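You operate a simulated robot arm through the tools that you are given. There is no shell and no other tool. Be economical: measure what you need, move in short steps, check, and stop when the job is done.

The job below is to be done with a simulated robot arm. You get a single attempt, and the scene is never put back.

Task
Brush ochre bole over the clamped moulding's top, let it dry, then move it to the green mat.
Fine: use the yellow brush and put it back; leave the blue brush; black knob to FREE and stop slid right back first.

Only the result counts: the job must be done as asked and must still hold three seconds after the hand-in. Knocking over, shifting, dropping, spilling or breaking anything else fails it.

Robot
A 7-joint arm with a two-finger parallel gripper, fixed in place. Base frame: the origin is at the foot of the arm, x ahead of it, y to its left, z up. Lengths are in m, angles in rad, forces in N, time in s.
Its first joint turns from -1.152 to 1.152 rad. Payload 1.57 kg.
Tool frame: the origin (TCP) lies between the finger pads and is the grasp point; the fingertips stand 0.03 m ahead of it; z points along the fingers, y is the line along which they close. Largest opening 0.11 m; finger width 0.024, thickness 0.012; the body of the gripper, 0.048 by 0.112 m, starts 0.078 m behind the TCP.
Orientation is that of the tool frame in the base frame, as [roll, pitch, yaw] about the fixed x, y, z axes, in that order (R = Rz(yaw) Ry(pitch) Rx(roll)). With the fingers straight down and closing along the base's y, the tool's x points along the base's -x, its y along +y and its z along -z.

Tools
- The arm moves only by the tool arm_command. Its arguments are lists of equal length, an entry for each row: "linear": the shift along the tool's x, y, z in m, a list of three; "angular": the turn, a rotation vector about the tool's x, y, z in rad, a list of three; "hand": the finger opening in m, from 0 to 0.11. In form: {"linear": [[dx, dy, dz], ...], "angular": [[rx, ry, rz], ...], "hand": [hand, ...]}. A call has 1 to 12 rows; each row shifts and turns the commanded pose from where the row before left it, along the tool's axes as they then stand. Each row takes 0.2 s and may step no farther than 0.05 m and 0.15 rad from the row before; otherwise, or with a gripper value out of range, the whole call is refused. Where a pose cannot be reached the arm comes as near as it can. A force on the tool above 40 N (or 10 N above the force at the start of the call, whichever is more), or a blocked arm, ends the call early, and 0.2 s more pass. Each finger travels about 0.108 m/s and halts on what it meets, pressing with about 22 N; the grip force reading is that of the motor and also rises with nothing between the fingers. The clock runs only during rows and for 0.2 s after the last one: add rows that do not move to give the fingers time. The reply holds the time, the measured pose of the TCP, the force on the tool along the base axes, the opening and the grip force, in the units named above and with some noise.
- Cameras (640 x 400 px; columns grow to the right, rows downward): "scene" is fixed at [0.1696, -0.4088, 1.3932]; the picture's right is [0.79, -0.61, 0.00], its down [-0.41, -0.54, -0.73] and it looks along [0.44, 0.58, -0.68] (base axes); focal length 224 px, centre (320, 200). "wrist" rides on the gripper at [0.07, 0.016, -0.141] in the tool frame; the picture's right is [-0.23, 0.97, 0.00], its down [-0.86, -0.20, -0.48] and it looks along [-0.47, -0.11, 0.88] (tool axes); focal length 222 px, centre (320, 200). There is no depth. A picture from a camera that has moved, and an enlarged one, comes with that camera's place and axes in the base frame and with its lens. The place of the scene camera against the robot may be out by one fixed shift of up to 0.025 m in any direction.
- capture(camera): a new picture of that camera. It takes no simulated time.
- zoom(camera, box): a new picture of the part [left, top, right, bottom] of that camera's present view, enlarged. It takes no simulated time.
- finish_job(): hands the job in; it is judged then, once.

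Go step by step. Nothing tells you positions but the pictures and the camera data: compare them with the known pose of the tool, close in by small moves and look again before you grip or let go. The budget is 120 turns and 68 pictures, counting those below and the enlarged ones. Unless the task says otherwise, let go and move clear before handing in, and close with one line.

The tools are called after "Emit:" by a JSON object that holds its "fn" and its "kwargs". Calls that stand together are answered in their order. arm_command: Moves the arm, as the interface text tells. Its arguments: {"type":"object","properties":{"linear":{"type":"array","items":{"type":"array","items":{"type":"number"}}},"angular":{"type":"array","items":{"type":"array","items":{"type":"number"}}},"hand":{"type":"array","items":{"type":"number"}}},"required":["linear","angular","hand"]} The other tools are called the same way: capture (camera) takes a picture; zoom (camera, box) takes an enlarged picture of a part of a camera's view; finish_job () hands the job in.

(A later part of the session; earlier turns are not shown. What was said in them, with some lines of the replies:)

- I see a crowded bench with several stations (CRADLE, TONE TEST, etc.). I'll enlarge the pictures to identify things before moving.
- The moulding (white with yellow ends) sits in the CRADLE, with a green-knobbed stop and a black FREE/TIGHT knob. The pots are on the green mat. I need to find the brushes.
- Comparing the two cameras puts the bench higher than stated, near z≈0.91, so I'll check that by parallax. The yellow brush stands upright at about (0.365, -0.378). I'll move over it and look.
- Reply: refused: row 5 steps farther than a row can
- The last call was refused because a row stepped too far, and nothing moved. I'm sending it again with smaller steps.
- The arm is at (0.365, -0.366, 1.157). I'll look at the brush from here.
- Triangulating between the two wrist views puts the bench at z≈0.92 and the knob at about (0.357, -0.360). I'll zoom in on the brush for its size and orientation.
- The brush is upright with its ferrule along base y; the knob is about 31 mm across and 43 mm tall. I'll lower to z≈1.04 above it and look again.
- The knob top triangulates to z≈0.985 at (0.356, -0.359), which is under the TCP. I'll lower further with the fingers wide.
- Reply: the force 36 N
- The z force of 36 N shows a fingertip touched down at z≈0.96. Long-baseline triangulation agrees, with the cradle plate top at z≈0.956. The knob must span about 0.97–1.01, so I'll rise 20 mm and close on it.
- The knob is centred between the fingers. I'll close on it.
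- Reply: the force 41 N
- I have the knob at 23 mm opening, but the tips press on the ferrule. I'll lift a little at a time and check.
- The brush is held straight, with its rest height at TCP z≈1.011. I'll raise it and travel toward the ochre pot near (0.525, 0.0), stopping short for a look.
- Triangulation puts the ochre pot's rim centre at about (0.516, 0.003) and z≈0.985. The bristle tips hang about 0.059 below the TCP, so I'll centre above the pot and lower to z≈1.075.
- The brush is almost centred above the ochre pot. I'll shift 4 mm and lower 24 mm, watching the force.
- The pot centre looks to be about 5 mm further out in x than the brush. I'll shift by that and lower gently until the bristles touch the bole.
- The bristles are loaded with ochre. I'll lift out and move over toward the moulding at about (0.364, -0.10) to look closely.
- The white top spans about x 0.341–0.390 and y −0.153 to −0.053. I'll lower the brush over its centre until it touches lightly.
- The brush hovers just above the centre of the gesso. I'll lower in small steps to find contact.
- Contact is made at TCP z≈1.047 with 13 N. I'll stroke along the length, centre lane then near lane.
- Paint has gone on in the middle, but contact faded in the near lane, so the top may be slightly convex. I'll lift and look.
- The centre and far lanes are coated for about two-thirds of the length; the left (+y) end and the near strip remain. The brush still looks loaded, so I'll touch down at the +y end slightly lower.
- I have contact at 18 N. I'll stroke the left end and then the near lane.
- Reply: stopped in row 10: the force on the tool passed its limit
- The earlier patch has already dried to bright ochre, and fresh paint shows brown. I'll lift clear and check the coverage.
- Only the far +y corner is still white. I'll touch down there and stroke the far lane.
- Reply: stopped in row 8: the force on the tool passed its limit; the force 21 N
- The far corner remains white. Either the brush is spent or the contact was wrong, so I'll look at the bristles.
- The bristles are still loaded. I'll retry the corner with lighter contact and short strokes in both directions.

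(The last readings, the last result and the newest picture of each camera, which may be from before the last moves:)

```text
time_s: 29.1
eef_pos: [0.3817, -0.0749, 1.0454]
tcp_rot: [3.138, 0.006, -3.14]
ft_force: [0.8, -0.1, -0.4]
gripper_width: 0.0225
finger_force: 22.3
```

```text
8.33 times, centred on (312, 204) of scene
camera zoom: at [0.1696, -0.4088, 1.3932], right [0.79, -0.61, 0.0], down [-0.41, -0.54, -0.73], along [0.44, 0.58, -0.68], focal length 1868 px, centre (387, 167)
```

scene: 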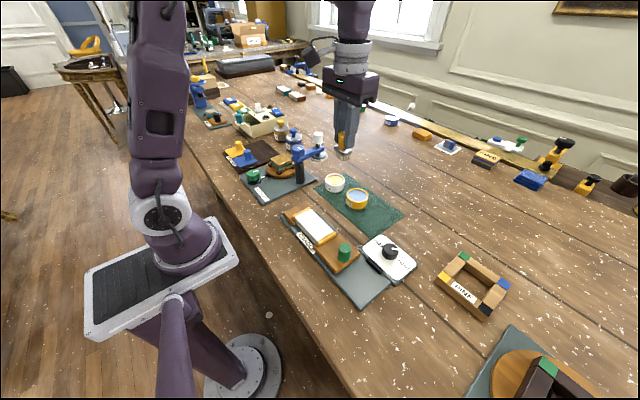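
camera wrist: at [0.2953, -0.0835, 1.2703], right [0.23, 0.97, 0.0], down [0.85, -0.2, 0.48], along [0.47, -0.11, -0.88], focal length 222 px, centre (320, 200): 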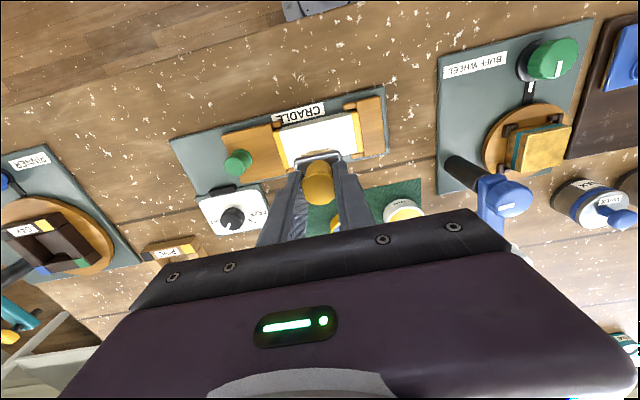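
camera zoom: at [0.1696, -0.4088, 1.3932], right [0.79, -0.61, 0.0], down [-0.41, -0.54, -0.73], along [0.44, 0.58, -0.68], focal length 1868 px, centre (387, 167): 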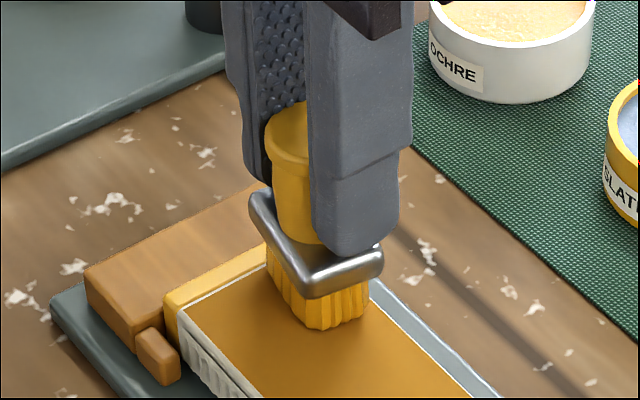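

It's not touching yet, so I'll lower 2 mm and do short strokes.

Emit:
{"fn": "arm_command", "kwargs": {"linear": [[0, 0, 0.001], [0, 0, 0.001], [0, 0, 0.001], [0, 0.005, 0], [0, 0.004, 0], [0, -0.006, 0], [0, -0.006, 0], [0, -0.006, 0], [0, 0, 0]], "angular": [[0, 0, 0], [0, 0, 0], [0, 0, 0], [0, 0, 0], [0, 0, 0], [0, 0, 0], [0, 0, 0], [0, 0, 0], [0, 0, 0]], "hand": [0.02, 0.02, 0.02, 0.02, 0.02, 0.02, 0.02, 0.02, 0.02]}}

Emit:
{"fn": "arm_command", "kwargs": {"linear": [[0, 0, -0.03], [0, 0, -0.03], [-0.04, -0.02, -0.02], [0, 0, 0]], "angular": [[0, 0, 0], [0, 0, 0], [0, 0, 0], [0, 0, 0]], "hand": [0.02, 0.02, 0.02, 0.02]}}

Emit:
{"fn": "zoom", "kwargs": {"camera": "scene", "box": [270, 190, 366, 262]}}

```text
time_s: 31.1
eef_pos: [0.3812, -0.0844, 1.0428]
tcp_rot: [3.139, 0.004, -3.14]
ft_force: [0.2, 3.2, 9.1]
gripper_width: 0.0224
finger_force: 22.0
```

```text
time_s: 32.1
eef_pos: [0.4204, -0.1023, 1.1222]
tcp_rot: [3.139, 0.007, -3.139]
ft_force: [0.4, 0.9, -0.6]
gripper_width: 0.0225
finger_force: 21.5
```

```text
5.56 times, centred on (318, 226) of scene
camera zoom: at [0.1696, -0.4088, 1.3932], right [0.79, -0.61, 0.0], down [-0.41, -0.54, -0.73], along [0.44, 0.58, -0.68], focal length 1245 px, centre (331, 56)
```

zoom: 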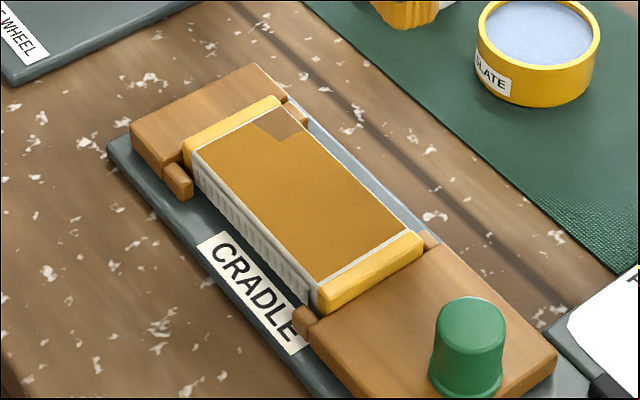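

The top is fully coated and the last patch is drying. I'll carry the brush back to its original spot at (0.355, -0.358).

Emit:
{"fn": "arm_command", "kwargs": {"linear": [[0.0093, -0.0365, 0], [0.0093, -0.0365, 0], [0.0093, -0.0365, 0], [0.0093, -0.0365, 0], [0.0093, -0.0365, 0], [0.0093, -0.0365, 0], [0.0093, -0.0365, 0], [0, 0, 0.04], [0, 0, 0.04], [0, 0, 0.022], [0, 0, 0]], "angular": [[0, 0, 0], [0, 0, 0], [0, 0, 0], [0, 0, 0], [0, 0, 0], [0, 0, 0], [0, 0, 0], [0, 0, 0], [0, 0, 0], [0, 0, 0], [0, 0, 0]], "hand": [0.02, 0.02, 0.02, 0.02, 0.02, 0.02, 0.02, 0.02, 0.02, 0.02, 0.02]}}

Emit:
{"fn": "zoom", "kwargs": {"camera": "scene", "box": [350, 255, 446, 345]}}

```text
time_s: 34.5
eef_pos: [0.3558, -0.359, 1.0201]
tcp_rot: [3.139, 0.006, -3.141]
ft_force: [0.3, -0.8, -0.9]
gripper_width: 0.0225
finger_force: 22.3
```

```text
4.44 times, centred on (398, 300) of scene
camera zoom: at [0.1696, -0.4088, 1.3932], right [0.79, -0.61, 0.0], down [-0.41, -0.54, -0.73], along [0.44, 0.58, -0.68], focal length 996 px, centre (-27, -244)
```

zoom: 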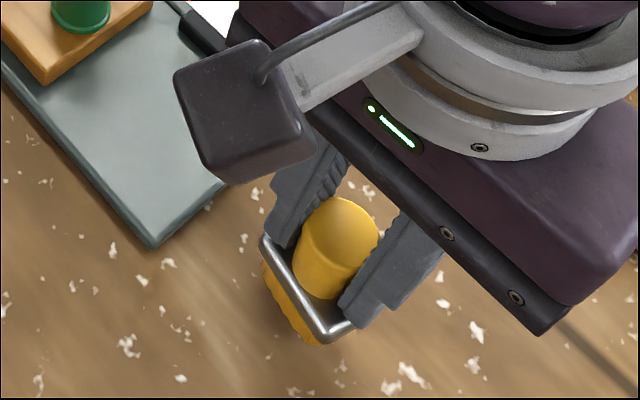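

The brush is just above its spot. I'll lower gently to contact.

Emit:
{"fn": "arm_command", "kwargs": {"linear": [[0, 0, 0.005], [0, 0, 0.003], [0, 0, 0.002], [0, 0, 0]], "angular": [[0, 0, 0], [0, 0, 0], [0, 0, 0], [0, 0, 0]], "hand": [0.02, 0.02, 0.02, 0.02]}}

```text
time_s: 35.5
eef_pos: [0.3559, -0.3584, 1.0109]
tcp_rot: [3.14, 0.005, -3.14]
ft_force: [-2.9, 5.2, 25.3]
gripper_width: 0.0222
finger_force: 22.1
```

It's on the bench at 25 N. I'll ease up 1 mm, open, and rise clear.

Emit:
{"fn": "arm_command", "kwargs": {"linear": [[0, 0, -0.001], [0, 0, 0], [0, 0, 0], [0, 0, -0.03], [0, 0, -0.05], [0, 0, -0.02]], "angular": [[0, 0, 0], [0, 0, 0], [0, 0, 0], [0, 0, 0], [0, 0, 0], [0, 0, 0]], "hand": [0.022, 0.05, 0.07, 0.08, 0.08, 0.08]}}

Emit:
{"fn": "capture", "kwargs": {"camera": "wrist"}}

```text
time_s: 36.9
eef_pos: [0.3539, -0.3604, 1.1098]
tcp_rot: [3.139, 0.003, -3.139]
ft_force: [0.5, 0.2, -0.1]
gripper_width: 0.0798
finger_force: 0.2
```

```text
24 pictures are left
camera wrist: at [0.2846, -0.3437, 1.2515], right [0.23, 0.97, 0.01], down [0.85, -0.2, 0.48], along [0.47, -0.1, -0.88], focal length 222 px, centre (320, 200)
```

wrist: 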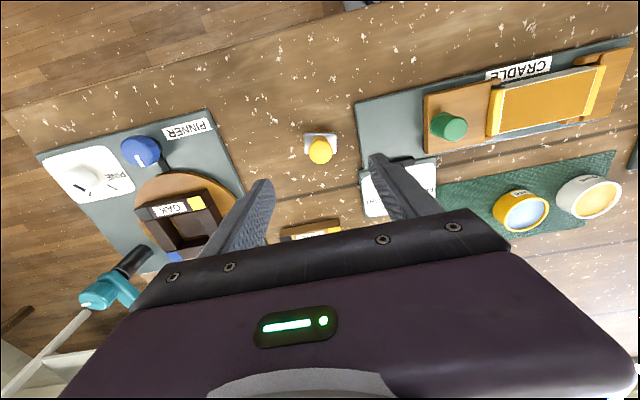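

The brush stands upright in its place. Next is the black knob, which triangulates to about (0.454, -0.267); I'll move above it and look at the pointer.

Emit:
{"fn": "arm_command", "kwargs": {"linear": [[-0.033, 0.031, 0], [-0.033, 0.031, 0], [-0.034, 0.031, 0], [0, 0, 0]], "angular": [[0, 0, 0], [0, 0, 0], [0, 0, 0], [0, 0, 0]], "hand": [0.08, 0.08, 0.08, 0.08]}}

Emit:
{"fn": "zoom", "kwargs": {"camera": "wrist", "box": [240, 80, 400, 200]}}

Emit:
{"fn": "zoom", "kwargs": {"camera": "scene", "box": [350, 225, 430, 285]}}

```text
time_s: 37.9
eef_pos: [0.4559, -0.2668, 1.1109]
tcp_rot: [3.139, 0.004, -3.14]
ft_force: [-0.3, -0.4, 0.0]
gripper_width: 0.0803
finger_force: 0.1
```

```text
3.33 times, centred on (320, 140) of wrist
camera zoom: at [0.3865, -0.2503, 1.2521], right [0.23, 0.97, 0.0], down [0.85, -0.2, 0.48], along [0.47, -0.1, -0.88], focal length 740 px, centre (320, 400)
```

zoom: 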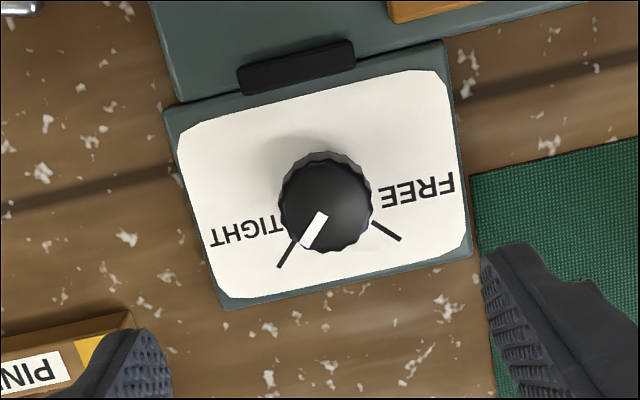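

```text
6.67 times, centred on (390, 255) of scene
camera zoom: at [0.1696, -0.4088, 1.3932], right [0.79, -0.61, 0.0], down [-0.41, -0.54, -0.73], along [0.44, 0.58, -0.68], focal length 1494 px, centre (-147, -167)
```

zoom: 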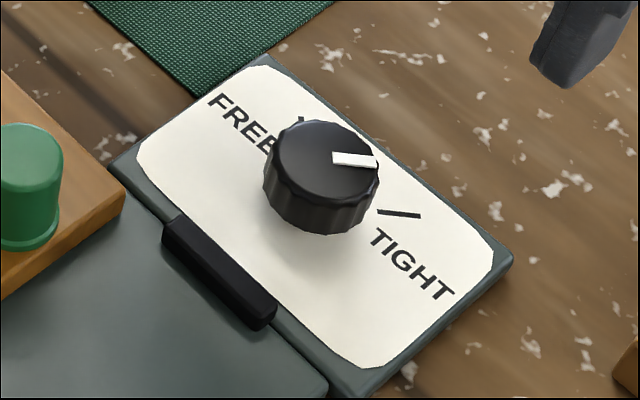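

The pointer is at TIGHT (about −45°) and FREE is at about +45°, so the knob needs a quarter turn counter-clockwise from above. I'll lower over it.

Emit:
{"fn": "arm_command", "kwargs": {"linear": [[0.003, 0.005, 0.03], [0, 0, 0.04], [0, 0, 0.033], [0, 0, 0]], "angular": [[0, 0, 0], [0, 0, 0], [0, 0, 0], [0, 0, 0]], "hand": [0.07, 0.07, 0.07, 0.07]}}

Emit:
{"fn": "zoom", "kwargs": {"camera": "wrist", "box": [240, 120, 400, 240]}}

```text
time_s: 38.9
eef_pos: [0.4537, -0.262, 1.0089]
tcp_rot: [3.139, 0.007, -3.14]
ft_force: [0.9, -0.4, -0.8]
gripper_width: 0.0704
finger_force: 0.0
```

```text
3.33 times, centred on (320, 180) of wrist
camera zoom: at [0.3832, -0.2457, 1.1487], right [0.22, 0.97, 0.0], down [0.85, -0.2, 0.48], along [0.47, -0.1, -0.88], focal length 740 px, centre (320, 267)
```

zoom: 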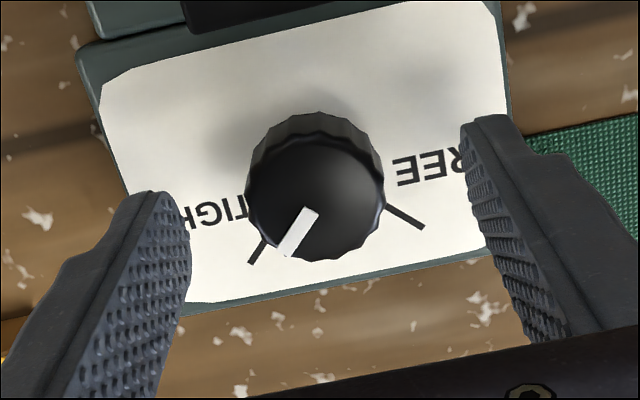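

The knob is well centred. I'll lower 8 mm and grip it.

Emit:
{"fn": "arm_command", "kwargs": {"linear": [[0.001, -0.001, 0.008], [0, 0, 0], [0, 0, 0], [0, 0, 0], [0, 0, 0]], "angular": [[0, 0, 0], [0, 0, 0], [0, 0, 0], [0, 0, 0], [0, 0, 0]], "hand": [0.07, 0.045, 0.025, 0.025, 0.025]}}

```text
time_s: 40.1
eef_pos: [0.4524, -0.2631, 0.9993]
tcp_rot: [3.136, 0.005, -3.139]
ft_force: [-0.9, -6.5, -7.0]
gripper_width: 0.0323
finger_force: 40.8
```

I've gripped the knob at 32 mm. Now the quarter turn counter-clockwise from above, which is negative about tool z.

Emit:
{"fn": "arm_command", "kwargs": {"linear": [[0, 0, 0], [0, 0, 0], [0, 0, 0], [0, 0, 0], [0, 0, 0], [0, 0, 0], [0, 0, 0], [0, 0, 0], [0, 0, 0], [0, 0, 0], [0, 0, 0], [0, 0, 0]], "angular": [[0, 0, -0.143], [0, 0, -0.143], [0, 0, -0.143], [0, 0, -0.143], [0, 0, -0.143], [0, 0, -0.143], [0, 0, -0.143], [0, 0, -0.143], [0, 0, -0.143], [0, 0, -0.143], [0, 0, -0.143], [0, 0, 0]], "hand": [0.025, 0.025, 0.025, 0.025, 0.025, 0.025, 0.025, 0.025, 0.025, 0.025, 0.025, 0.025]}}

Emit:
{"fn": "zoom", "kwargs": {"camera": "wrist", "box": [240, 120, 400, 240]}}

```text
time_s: 42.7
eef_pos: [0.452, -0.2637, 1.0016]
tcp_rot: [-3.138, 0.005, -1.567]
ft_force: [5.4, -26.0, -11.3]
gripper_width: 0.0328
finger_force: 40.8
```

```text
3.33 times, centred on (320, 180) of wrist
camera zoom: at [0.4367, -0.3325, 1.1417], right [-0.97, 0.22, 0.0], down [0.19, 0.85, 0.48], along [0.11, 0.47, -0.88], focal length 740 px, centre (320, 267)
```

zoom: 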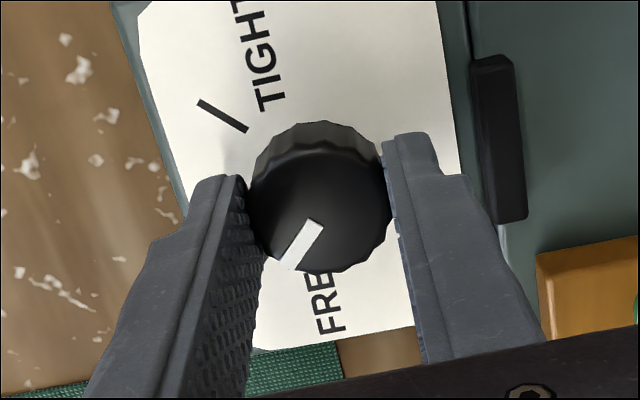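

The knob turned with the hand. I'll open, rise and check it.

Emit:
{"fn": "arm_command", "kwargs": {"linear": [[0, 0, 0], [0, 0, 0], [0, 0, -0.02], [0, 0, -0.04], [0, 0, -0.04], [0, 0, 0]], "angular": [[0, 0, 0], [0, 0, 0], [0, 0, 0], [0, 0, 0], [0, 0, 0], [0, 0, 0]], "hand": [0.05, 0.06, 0.06, 0.06, 0.06, 0.06]}}

Emit:
{"fn": "capture", "kwargs": {"camera": "wrist"}}

Emit:
{"fn": "zoom", "kwargs": {"camera": "scene", "box": [290, 190, 430, 300]}}

```text
time_s: 44.1
eef_pos: [0.4527, -0.2626, 1.1012]
tcp_rot: [-3.138, 0.003, -1.566]
ft_force: [0.0, 0.0, -0.2]
gripper_width: 0.0604
finger_force: 0.1
```

```text
19 pictures are left
camera wrist: at [0.4362, -0.3312, 1.2427], right [-0.97, 0.22, 0.0], down [0.19, 0.85, 0.48], along [0.11, 0.47, -0.88], focal length 222 px, centre (320, 200)
```

wrist: 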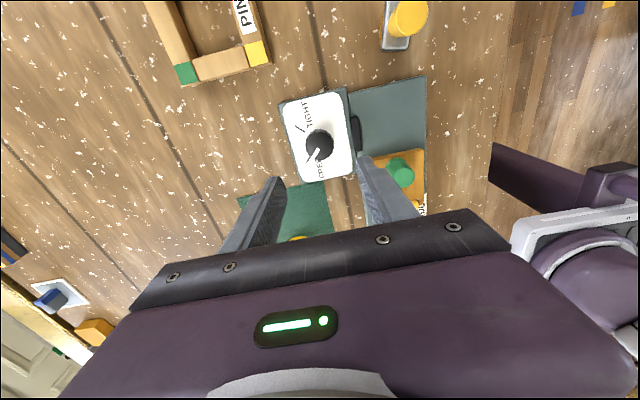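

```text
3.64 times, centred on (360, 245) of scene
camera zoom: at [0.1696, -0.4088, 1.3932], right [0.79, -0.61, 0.0], down [-0.41, -0.54, -0.73], along [0.44, 0.58, -0.68], focal length 815 px, centre (174, 36)
```

zoom: 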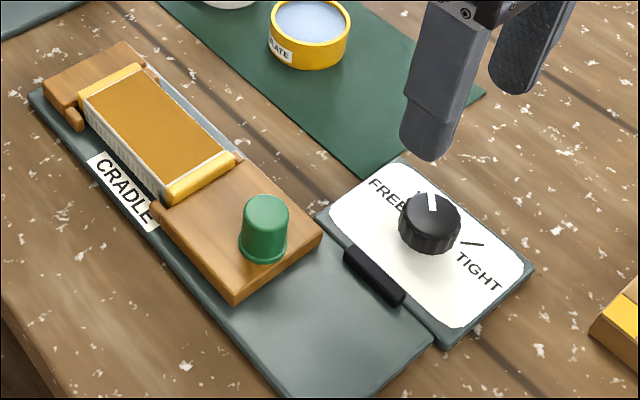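

The knob now points at FREE. The stop's green knob is at about (0.365, -0.210); the fingers now close along x, so I'll move above it and look.

Emit:
{"fn": "arm_command", "kwargs": {"linear": [[-0.0173, 0.029, 0], [-0.0173, 0.029, 0], [-0.0174, 0.029, 0], [0, 0, 0.03], [0, 0, 0.025], [0, 0, 0]], "angular": [[0, 0, 0], [0, 0, 0], [0, 0, 0], [0, 0, 0], [0, 0, 0], [0, 0, 0]], "hand": [0.06, 0.06, 0.06, 0.06, 0.06, 0.06]}}

Emit:
{"fn": "capture", "kwargs": {"camera": "wrist"}}

```text
time_s: 45.5
eef_pos: [0.3654, -0.2098, 1.0458]
tcp_rot: [-3.137, 0.003, -1.568]
ft_force: [0.3, -0.5, 0.8]
gripper_width: 0.0597
finger_force: 0.1
```

```text
17 pictures are left
camera wrist: at [0.349, -0.2799, 1.1862], right [-0.97, 0.22, 0.0], down [0.19, 0.85, 0.48], along [0.11, 0.47, -0.88], focal length 222 px, centre (320, 200)
```

wrist: 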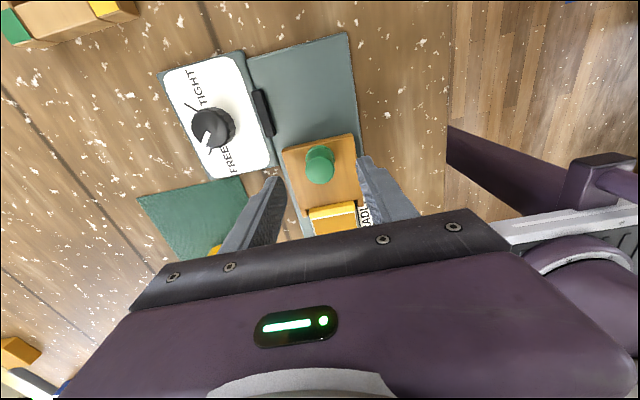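

The knob is centred. I'll lower onto it and grip.

Emit:
{"fn": "arm_command", "kwargs": {"linear": [[0, 0, 0.02], [0, 0, 0.015], [0, 0, 0.005], [0, 0, 0], [0, 0, 0], [0, 0, 0]], "angular": [[0, 0, 0], [0, 0, 0], [0, 0, 0], [0, 0, 0], [0, 0, 0], [0, 0, 0]], "hand": [0.06, 0.06, 0.06, 0.04, 0.022, 0.022]}}

Emit:
{"fn": "zoom", "kwargs": {"camera": "wrist", "box": [240, 110, 400, 230]}}

```text
time_s: 46.9
eef_pos: [0.3649, -0.2108, 1.0048]
tcp_rot: [-3.137, 0.004, -1.569]
ft_force: [-1.9, -0.6, -3.4]
gripper_width: 0.025
finger_force: 36.6
```

```text
3.33 times, centred on (320, 170) of wrist
camera zoom: at [0.3489, -0.2798, 1.1459], right [-0.97, 0.22, 0.0], down [0.19, 0.85, 0.48], along [0.11, 0.47, -0.88], focal length 740 px, centre (320, 300)
```

zoom: 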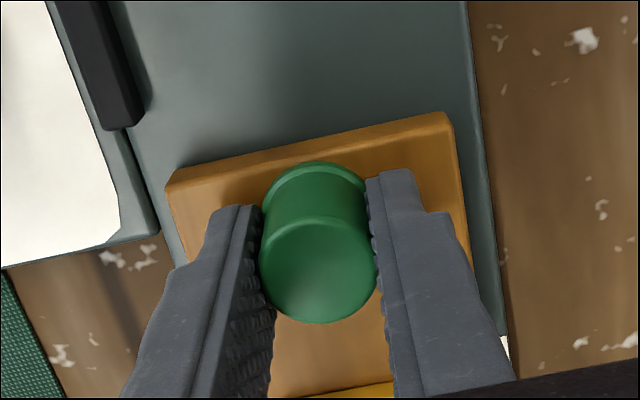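

I've gripped it firmly. Now I'll slide it back toward −y until it stops.

Emit:
{"fn": "arm_command", "kwargs": {"linear": [[0.006, 0, 0], [0.006, 0, 0], [0.006, 0, 0], [0.006, 0, 0], [0.006, 0, 0], [0.006, 0, 0], [0, 0, 0]], "angular": [[0, 0, 0], [0, 0, 0], [0, 0, 0], [0, 0, 0], [0, 0, 0], [0, 0, 0], [0, 0, 0]], "hand": [0.022, 0.022, 0.022, 0.022, 0.022, 0.022, 0.022]}}

Emit:
{"fn": "zoom", "kwargs": {"camera": "scene", "box": [280, 190, 420, 310]}}

```text
time_s: 48.5
eef_pos: [0.3637, -0.2453, 1.0053]
tcp_rot: [-3.139, 0.008, -1.565]
ft_force: [-9.1, 29.3, -1.4]
gripper_width: 0.0254
finger_force: 36.6
```

```text
3.33 times, centred on (350, 250) of scene
camera zoom: at [0.1693, -0.408, 1.3935], right [0.79, -0.61, 0.0], down [-0.41, -0.54, -0.73], along [0.44, 0.58, -0.68], focal length 747 px, centre (220, 33)
```

zoom: 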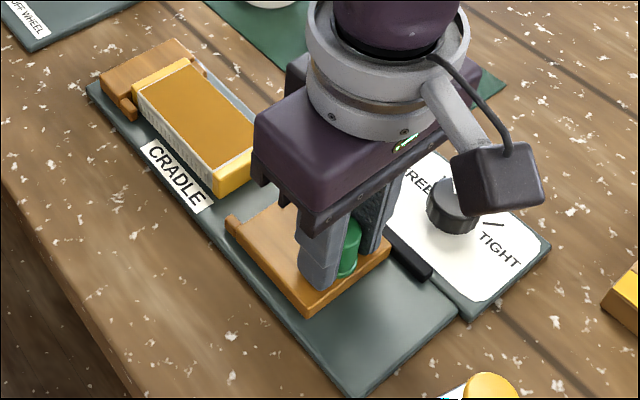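

The stop has moved about 35 mm, with 29 N of resistance. I'll continue to see whether it's at the end.

Emit:
{"fn": "arm_command", "kwargs": {"linear": [[0.003, 0, 0], [0.003, 0, 0], [0.003, 0, 0], [0.003, 0, 0], [0, 0, 0]], "angular": [[0, 0, 0], [0, 0, 0], [0, 0, 0], [0, 0, 0], [0, 0, 0]], "hand": [0.022, 0.022, 0.022, 0.022, 0.022]}}

```text
time_s: 49.7
eef_pos: [0.366, -0.2604, 1.0052]
tcp_rot: [-3.134, 0.001, -1.567]
ft_force: [-0.5, -1.1, 0.9]
gripper_width: 0.0223
finger_force: 0.3
```

The fingers slipped off the knob (finger force 0.3 N), which suggests the stop is at its end. I'll rise and look.

Emit:
{"fn": "arm_command", "kwargs": {"linear": [[0, 0, -0.03], [0, 0, -0.03], [0, 0, 0]], "angular": [[0, 0, 0], [0, 0, 0], [0, 0, 0]], "hand": [0.04, 0.06, 0.06]}}

Emit:
{"fn": "capture", "kwargs": {"camera": "wrist"}}

```text
time_s: 50.5
eef_pos: [0.3644, -0.2592, 1.0646]
tcp_rot: [-3.136, 0.004, -1.568]
ft_force: [-1.1, 0.5, -0.9]
gripper_width: 0.06
finger_force: 0.0
```

```text
14 pictures are left
camera wrist: at [0.3494, -0.3285, 1.2061], right [-0.97, 0.22, 0.0], down [0.19, 0.85, 0.48], along [0.11, 0.47, -0.88], focal length 222 px, centre (320, 200)
```

wrist: 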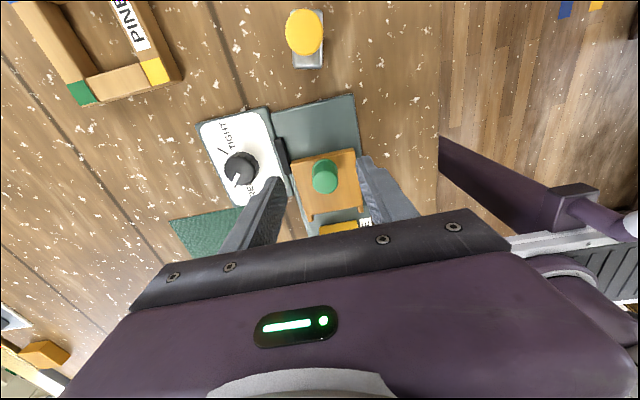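

The knob now sits at y≈−0.243. To be sure it's at the end, I'll push it from its +y side with closed fingers.

Emit:
{"fn": "arm_command", "kwargs": {"linear": [[-0.028, 0, 0], [-0.028, 0, 0], [0, 0, 0], [0, 0, 0.03], [0, 0, 0.029], [0, 0, 0], [0.004, 0, 0], [0.004, 0, 0], [0.004, 0, 0], [0.002, 0, 0], [0, 0, 0]], "angular": [[0, 0, 0], [0, 0, 0], [0, 0, 0], [0, 0, 0], [0, 0, 0], [0, 0, 0], [0, 0, 0], [0, 0, 0], [0, 0, 0], [0, 0, 0], [0, 0, 0]], "hand": [0.02, 0.0, 0.0, 0.0, 0.0, 0.0, 0.0, 0.0, 0.0, 0.0, 0.0]}}

```text
time_s: 52.9
eef_pos: [0.3652, -0.217, 1.0069]
tcp_rot: [-3.139, 0.002, -1.567]
ft_force: [0.1, 1.6, -0.7]
gripper_width: 0.0
finger_force: 21.2
```

No contact yet at y=−0.217. I'll push further in small steps.

Emit:
{"fn": "arm_command", "kwargs": {"linear": [[0.002, 0, 0], [0.002, 0, 0], [0.002, 0, 0], [0.002, 0, 0], [0.002, 0, 0], [0, 0, 0]], "angular": [[0, 0, 0], [0, 0, 0], [0, 0, 0], [0, 0, 0], [0, 0, 0], [0, 0, 0]], "hand": [0.0, 0.0, 0.0, 0.0, 0.0, 0.0]}}

```text
time_s: 53.6
eef_pos: [0.3648, -0.2176, 1.0055]
tcp_rot: [-3.139, 0.012, -1.565]
ft_force: [0.0, 12.7, 1.4]
gripper_width: 0.0001
finger_force: 21.3
stopped in row 3: the force on the tool passed its limit (the readings are from after the stop); the commanded pose is now the measured one
```

It's blocked hard at y=−0.218 (over 40 N), so the stop is fully back. Next I'll rise and move over the moulding centre at about (0.3655, −0.103).

Emit:
{"fn": "arm_command", "kwargs": {"linear": [[-0.002, 0, -0.005], [0, 0, -0.035], [0, 0, -0.03], [-0.038, 0, 0], [-0.038, 0, 0], [-0.037, 0, 0], [0, 0, 0]], "angular": [[0, 0, 0], [0, 0, 0], [0, 0, 0], [0, 0, 0], [0, 0, 0], [0, 0, 0], [0, 0, 0]], "hand": [0.0, 0.0, 0.03, 0.06, 0.09, 0.09, 0.09]}}

Emit:
{"fn": "capture", "kwargs": {"camera": "wrist"}}

Emit:
{"fn": "zoom", "kwargs": {"camera": "scene", "box": [270, 170, 420, 300]}}

```text
time_s: 55.2
eef_pos: [0.3642, -0.1049, 1.078]
tcp_rot: [-3.14, 0.011, -1.566]
ft_force: [0.9, -0.5, 0.0]
gripper_width: 0.0897
finger_force: 0.1
```

```text
13 pictures are left
camera wrist: at [0.3484, -0.175, 1.2181], right [-0.97, 0.22, 0.0], down [0.19, 0.85, 0.49], along [0.11, 0.48, -0.87], focal length 222 px, centre (320, 200)
```

wrist: 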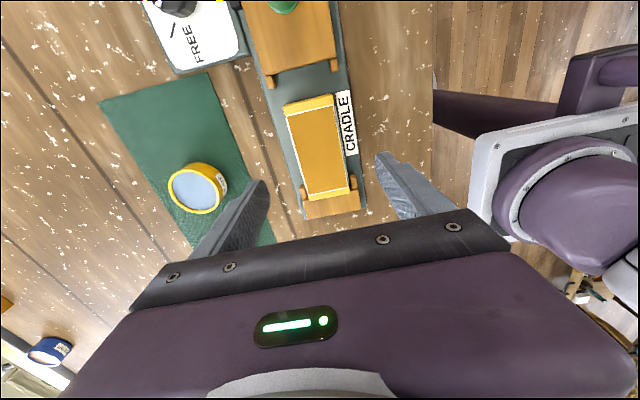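

```text
3.08 times, centred on (345, 235) of scene
camera zoom: at [0.1696, -0.4088, 1.3932], right [0.79, -0.61, 0.0], down [-0.41, -0.54, -0.73], along [0.44, 0.58, -0.68], focal length 690 px, centre (243, 92)
```

zoom: 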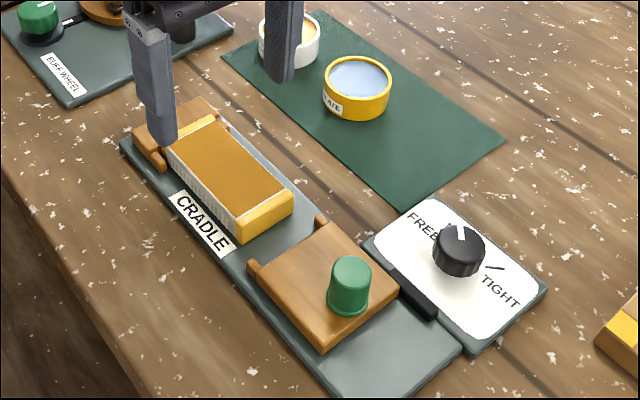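

The moulding is centred under the gripper and the coat is dry all over. I'll lower with the fingers on either side and close across its width.

Emit:
{"fn": "arm_command", "kwargs": {"linear": [[0, -0.001, 0.03], [0, 0, 0.03], [0, 0, 0.019], [0, 0, 0], [0, 0, 0], [0, 0, 0], [0, 0, 0], [0, 0, 0]], "angular": [[0, 0, 0], [0, 0, 0], [0, 0, 0], [0, 0, 0], [0, 0, 0], [0, 0, 0], [0, 0, 0], [0, 0, 0]], "hand": [0.09, 0.09, 0.09, 0.07, 0.055, 0.045, 0.04, 0.04]}}

Emit:
{"fn": "zoom", "kwargs": {"camera": "scene", "box": [270, 170, 390, 260]}}

```text
time_s: 57.0
eef_pos: [0.3659, -0.1038, 0.9981]
tcp_rot: [-3.137, 0.011, -1.566]
ft_force: [0.2, 0.5, 0.0]
gripper_width: 0.049
finger_force: 22.1
```

```text
4.44 times, centred on (330, 215) of scene
camera zoom: at [0.1696, -0.4088, 1.3932], right [0.79, -0.61, 0.0], down [-0.41, -0.54, -0.73], along [0.44, 0.58, -0.68], focal length 996 px, centre (276, 133)
```

zoom: 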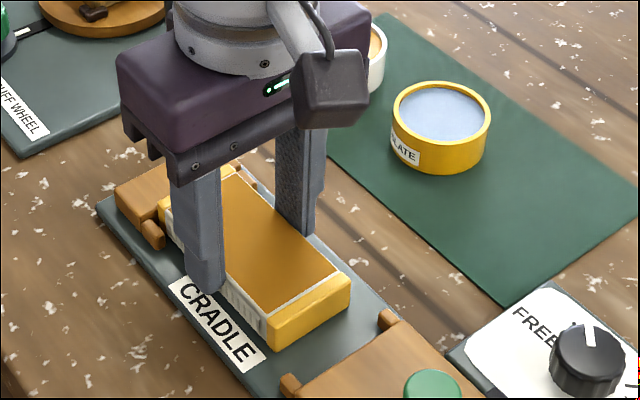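

I've gripped it at 49 mm. I'll lift straight up slowly.

Emit:
{"fn": "arm_command", "kwargs": {"linear": [[0, 0, -0.005], [0, 0, -0.01], [0, 0, -0.025], [0, 0, -0.04], [0, 0, -0.03], [0, 0, 0]], "angular": [[0, 0, 0], [0, 0, 0], [0, 0, 0], [0, 0, 0], [0, 0, 0], [0, 0, 0]], "hand": [0.04, 0.04, 0.04, 0.04, 0.04, 0.04]}}

Emit:
{"fn": "zoom", "kwargs": {"camera": "scene", "box": [260, 140, 400, 245]}}

```text
time_s: 58.4
eef_pos: [0.3647, -0.1035, 1.1091]
tcp_rot: [3.142, 0.009, -1.565]
ft_force: [0.9, 0.8, -0.7]
gripper_width: 0.0492
finger_force: 22.4
```

```text
3.81 times, centred on (330, 192) of scene
camera zoom: at [0.1696, -0.4088, 1.3932], right [0.79, -0.61, 0.0], down [-0.41, -0.54, -0.73], along [0.44, 0.58, -0.68], focal length 854 px, centre (282, 229)
```

zoom: 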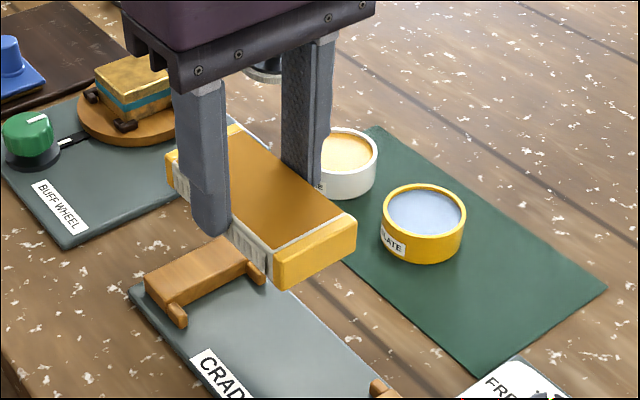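

The moulding is up and clear. The free part of the mat is y −0.203 to about −0.12 and x 0.463 to 0.590, so it must lie along x at about (0.529, −0.171). I'll turn it back by 90° first.

Emit:
{"fn": "arm_command", "kwargs": {"linear": [[0, 0, 0], [0, 0, 0], [0, 0, 0], [0, 0, 0], [0, 0, 0], [0, 0, 0], [0, 0, 0], [0, 0, 0], [0, 0, 0], [0, 0, 0], [0, 0, 0], [0, 0, 0]], "angular": [[0, 0, 0.143], [0, 0, 0.143], [0, 0, 0.143], [0, 0, 0.143], [0, 0, 0.143], [0, 0, 0.143], [0, 0, 0.143], [0, 0, 0.143], [0, 0, 0.143], [0, 0, 0.143], [0, 0, 0.143], [0, 0, 0]], "hand": [0.04, 0.04, 0.04, 0.04, 0.04, 0.04, 0.04, 0.04, 0.04, 0.04, 0.04, 0.04]}}

Emit:
{"fn": "arm_command", "kwargs": {"linear": [[-0.033, -0.0135, 0], [-0.033, -0.0135, 0], [-0.033, -0.0135, 0], [-0.033, -0.0135, 0], [-0.033, -0.0135, 0], [0, 0, 0.03], [0, 0, 0]], "angular": [[0, 0, 0], [0, 0, 0], [0, 0, 0], [0, 0, 0], [0, 0, 0], [0, 0, 0], [0, 0, 0]], "hand": [0.04, 0.04, 0.04, 0.04, 0.04, 0.04, 0.04]}}

Emit:
{"fn": "capture", "kwargs": {"camera": "wrist"}}

Emit:
{"fn": "zoom", "kwargs": {"camera": "scene", "box": [300, 140, 440, 260]}}

```text
time_s: 61.0
eef_pos: [0.3664, -0.1039, 1.1085]
tcp_rot: [3.132, 0.002, -3.141]
ft_force: [0.0, 0.2, -0.3]
gripper_width: 0.0492
finger_force: 21.8
```

```text
time_s: 62.6
eef_pos: [0.5313, -0.1714, 1.0776]
tcp_rot: [3.13, 0.0, -3.138]
ft_force: [0.0, 1.4, 0.2]
gripper_width: 0.049
finger_force: 22.0
```

```text
9 pictures are left
camera wrist: at [0.4614, -0.1559, 1.2186], right [0.22, 0.97, 0.01], down [0.85, -0.2, 0.48], along [0.47, -0.1, -0.88], focal length 222 px, centre (320, 200)
```

wrist: 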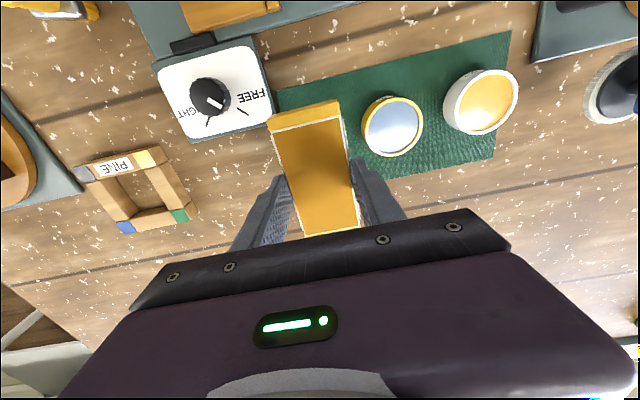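

```text
3.33 times, centred on (370, 200) of scene
camera zoom: at [0.1696, -0.4088, 1.3932], right [0.79, -0.61, 0.0], down [-0.41, -0.54, -0.73], along [0.44, 0.58, -0.68], focal length 747 px, centre (153, 200)
```

zoom: 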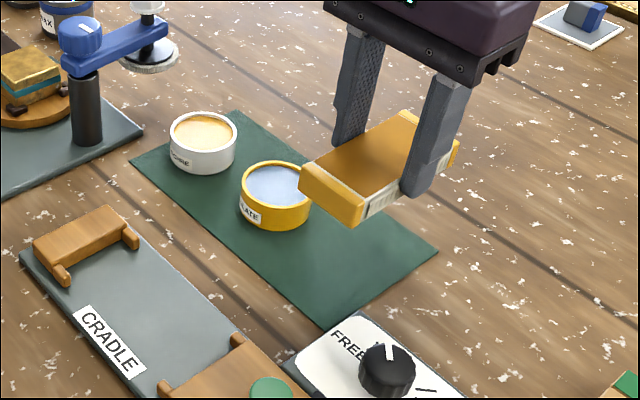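

The moulding hovers over the free part of the mat with the pots clear. I'll shift 3 mm inward and lower.

Emit:
{"fn": "arm_command", "kwargs": {"linear": [[0.003, -0.001, 0.03], [0, 0, 0.03], [0, 0, 0.013], [0, 0, 0]], "angular": [[0, 0, 0], [0, 0, 0], [0, 0, 0], [0, 0, 0]], "hand": [0.04, 0.04, 0.04, 0.04]}}

Emit:
{"fn": "zoom", "kwargs": {"camera": "scene", "box": [320, 150, 440, 255]}}

Emit:
{"fn": "zoom", "kwargs": {"camera": "wrist", "box": [200, 70, 440, 240]}}

```text
time_s: 63.6
eef_pos: [0.5288, -0.1728, 1.0034]
tcp_rot: [3.131, 0.001, -3.138]
ft_force: [-0.4, 0.0, -1.2]
gripper_width: 0.0487
finger_force: 21.6
```

```text
3.81 times, centred on (380, 202) of scene
camera zoom: at [0.1696, -0.4088, 1.3932], right [0.79, -0.61, 0.0], down [-0.41, -0.54, -0.73], along [0.44, 0.58, -0.68], focal length 854 px, centre (91, 190)
```

zoom: 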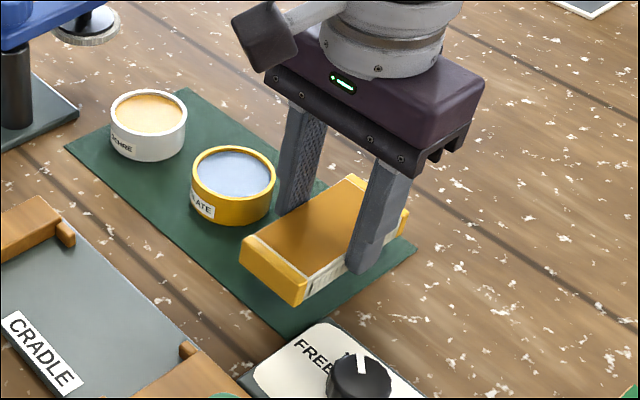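

```text
2.35 times, centred on (320, 155) of wrist
camera zoom: at [0.4584, -0.1562, 1.145], right [0.22, 0.97, 0.01], down [0.85, -0.2, 0.48], along [0.47, -0.1, -0.88], focal length 523 px, centre (320, 306)
```

zoom: 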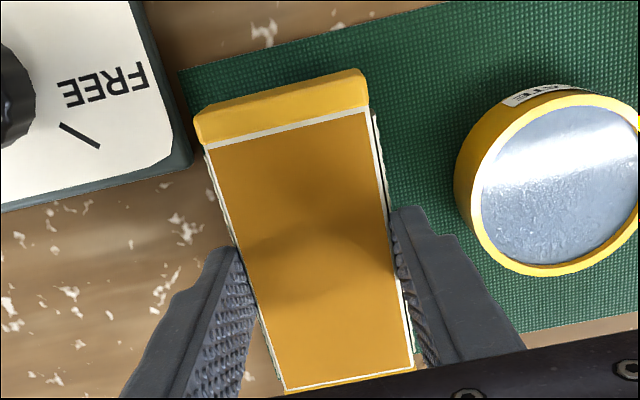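

The moulding lies within the mat outline, nearest the far and −y edges. I'll nudge it 3 mm inward both ways and lower to contact.

Emit:
{"fn": "arm_command", "kwargs": {"linear": [[0.003, 0.003, 0], [0, 0, 0.003], [0, 0, 0.002], [0, 0, 0.002], [0, 0, 0]], "angular": [[0, 0, 0], [0, 0, 0], [0, 0, 0], [0, 0, 0], [0, 0, 0]], "hand": [0.04, 0.04, 0.04, 0.04, 0.04]}}

```text
time_s: 64.8
eef_pos: [0.5256, -0.1689, 0.9983]
tcp_rot: [3.132, 0.001, -3.138]
ft_force: [0.5, -0.1, 0.3]
gripper_width: 0.0492
finger_force: 21.9
```

No contact yet at 0.998, so I'll continue down in 1 mm steps.

Emit:
{"fn": "arm_command", "kwargs": {"linear": [[0, 0, 0.0015], [0, 0, 0.0015], [0, 0, 0.001], [0, 0, 0.001], [0, 0, 0]], "angular": [[0, 0, 0], [0, 0, 0], [0, 0, 0], [0, 0, 0], [0, 0, 0]], "hand": [0.04, 0.04, 0.04, 0.04, 0.04]}}

```text
time_s: 66.0
eef_pos: [0.5247, -0.1684, 0.9927]
tcp_rot: [3.131, 0.002, -3.137]
ft_force: [0.0, -0.4, 0.2]
gripper_width: 0.0492
finger_force: 22.3
```

Still free at 0.993; the mat is thinner than the cradle plate. I'll keep lowering.

Emit:
{"fn": "arm_command", "kwargs": {"linear": [[0, 0, 0.0015], [0, 0, 0.0015], [0, 0, 0.0015], [0, 0, 0.0015], [0, 0, 0]], "angular": [[0, 0, 0], [0, 0, 0], [0, 0, 0], [0, 0, 0], [0, 0, 0]], "hand": [0.04, 0.04, 0.04, 0.04, 0.04]}}

Emit:
{"fn": "zoom", "kwargs": {"camera": "scene", "box": [330, 170, 434, 250]}}

```text
time_s: 67.2
eef_pos: [0.5252, -0.166, 0.9872]
tcp_rot: [3.131, 0.003, -3.138]
ft_force: [-1.6, 1.5, 17.7]
gripper_width: 0.0492
finger_force: 21.9
```

```text
5.00 times, centred on (382, 210) of scene
camera zoom: at [0.1692, -0.4086, 1.3933], right [0.79, -0.61, 0.0], down [-0.41, -0.54, -0.73], along [0.44, 0.58, -0.68], focal length 1121 px, centre (10, 150)
```

zoom: 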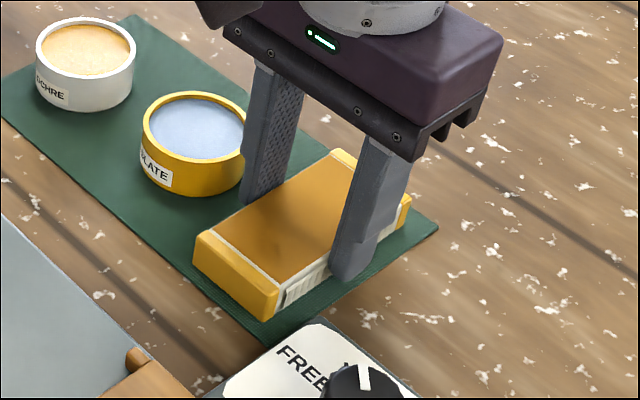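

The moulding rests on the mat, with a small gap between the finger and the slate pot. I'll open only slightly and rise straight up.

Emit:
{"fn": "arm_command", "kwargs": {"linear": [[0, 0, -0.0015], [0, 0, 0], [0, 0, 0], [0, 0, -0.01], [0, 0, -0.03], [0, 0, -0.045], [0, 0, -0.045], [0, 0, 0]], "angular": [[0, 0, 0], [0, 0, 0], [0, 0, 0], [0, 0, 0], [0, 0, 0], [0, 0, 0], [0, 0, 0], [0, 0, 0]], "hand": [0.047, 0.056, 0.056, 0.056, 0.056, 0.056, 0.056, 0.056]}}

Emit:
{"fn": "capture", "kwargs": {"camera": "wrist"}}

Emit:
{"fn": "capture", "kwargs": {"camera": "scene"}}

```text
time_s: 69.0
eef_pos: [0.5241, -0.1701, 1.1192]
tcp_rot: [3.13, 0.002, -3.137]
ft_force: [-0.8, -0.3, 0.2]
gripper_width: 0.0557
finger_force: 0.1
```

```text
4 pictures are left
camera wrist: at [0.4546, -0.1552, 1.2599], right [0.22, 0.97, 0.01], down [0.85, -0.2, 0.48], along [0.47, -0.1, -0.88], focal length 222 px, centre (320, 200)
```

wrist: 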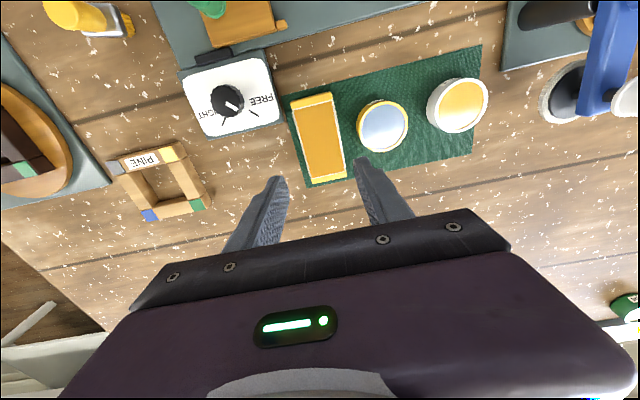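

```text
3 pictures are left
```

scene: 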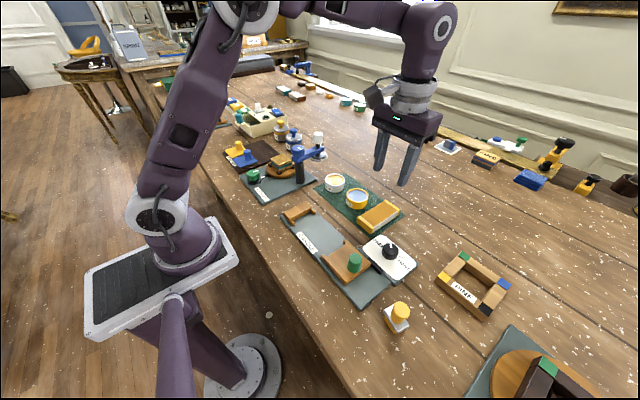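

The moulding lies flat on the mat, the pots are untouched and the brush stands in its place. One last look at the knob and moulding before handing in.

Emit:
{"fn": "zoom", "kwargs": {"camera": "wrist", "box": [180, 40, 400, 190]}}

```text
2.67 times, centred on (290, 115) of wrist
camera zoom: at [0.4546, -0.1552, 1.2599], right [0.22, 0.97, 0.01], down [0.85, -0.2, 0.48], along [0.47, -0.1, -0.88], focal length 592 px, centre (400, 427)
```

zoom: 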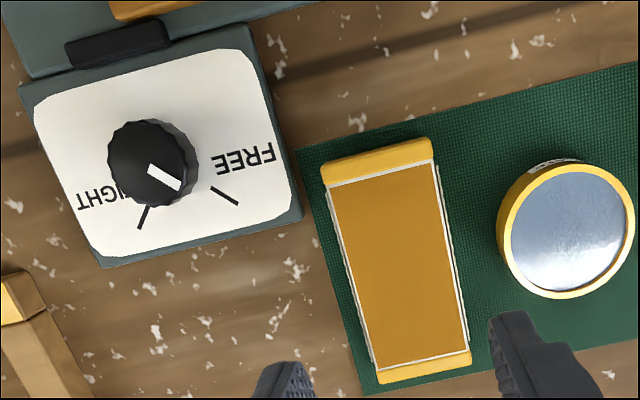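

The pointer lines up with FREE, the coat is dry and even, and the moulding is fully on the mat. I'm handing in.

Emit:
{"fn": "finish_job", "kwargs": {}}

```text
The job is handed in.
```

The moulding's top is coated in ochre bole and dry, and it lies on the green mat; the yellow brush is back in its place, the black knob is at FREE, the stop is slid right back, and I never touched a blue brush.
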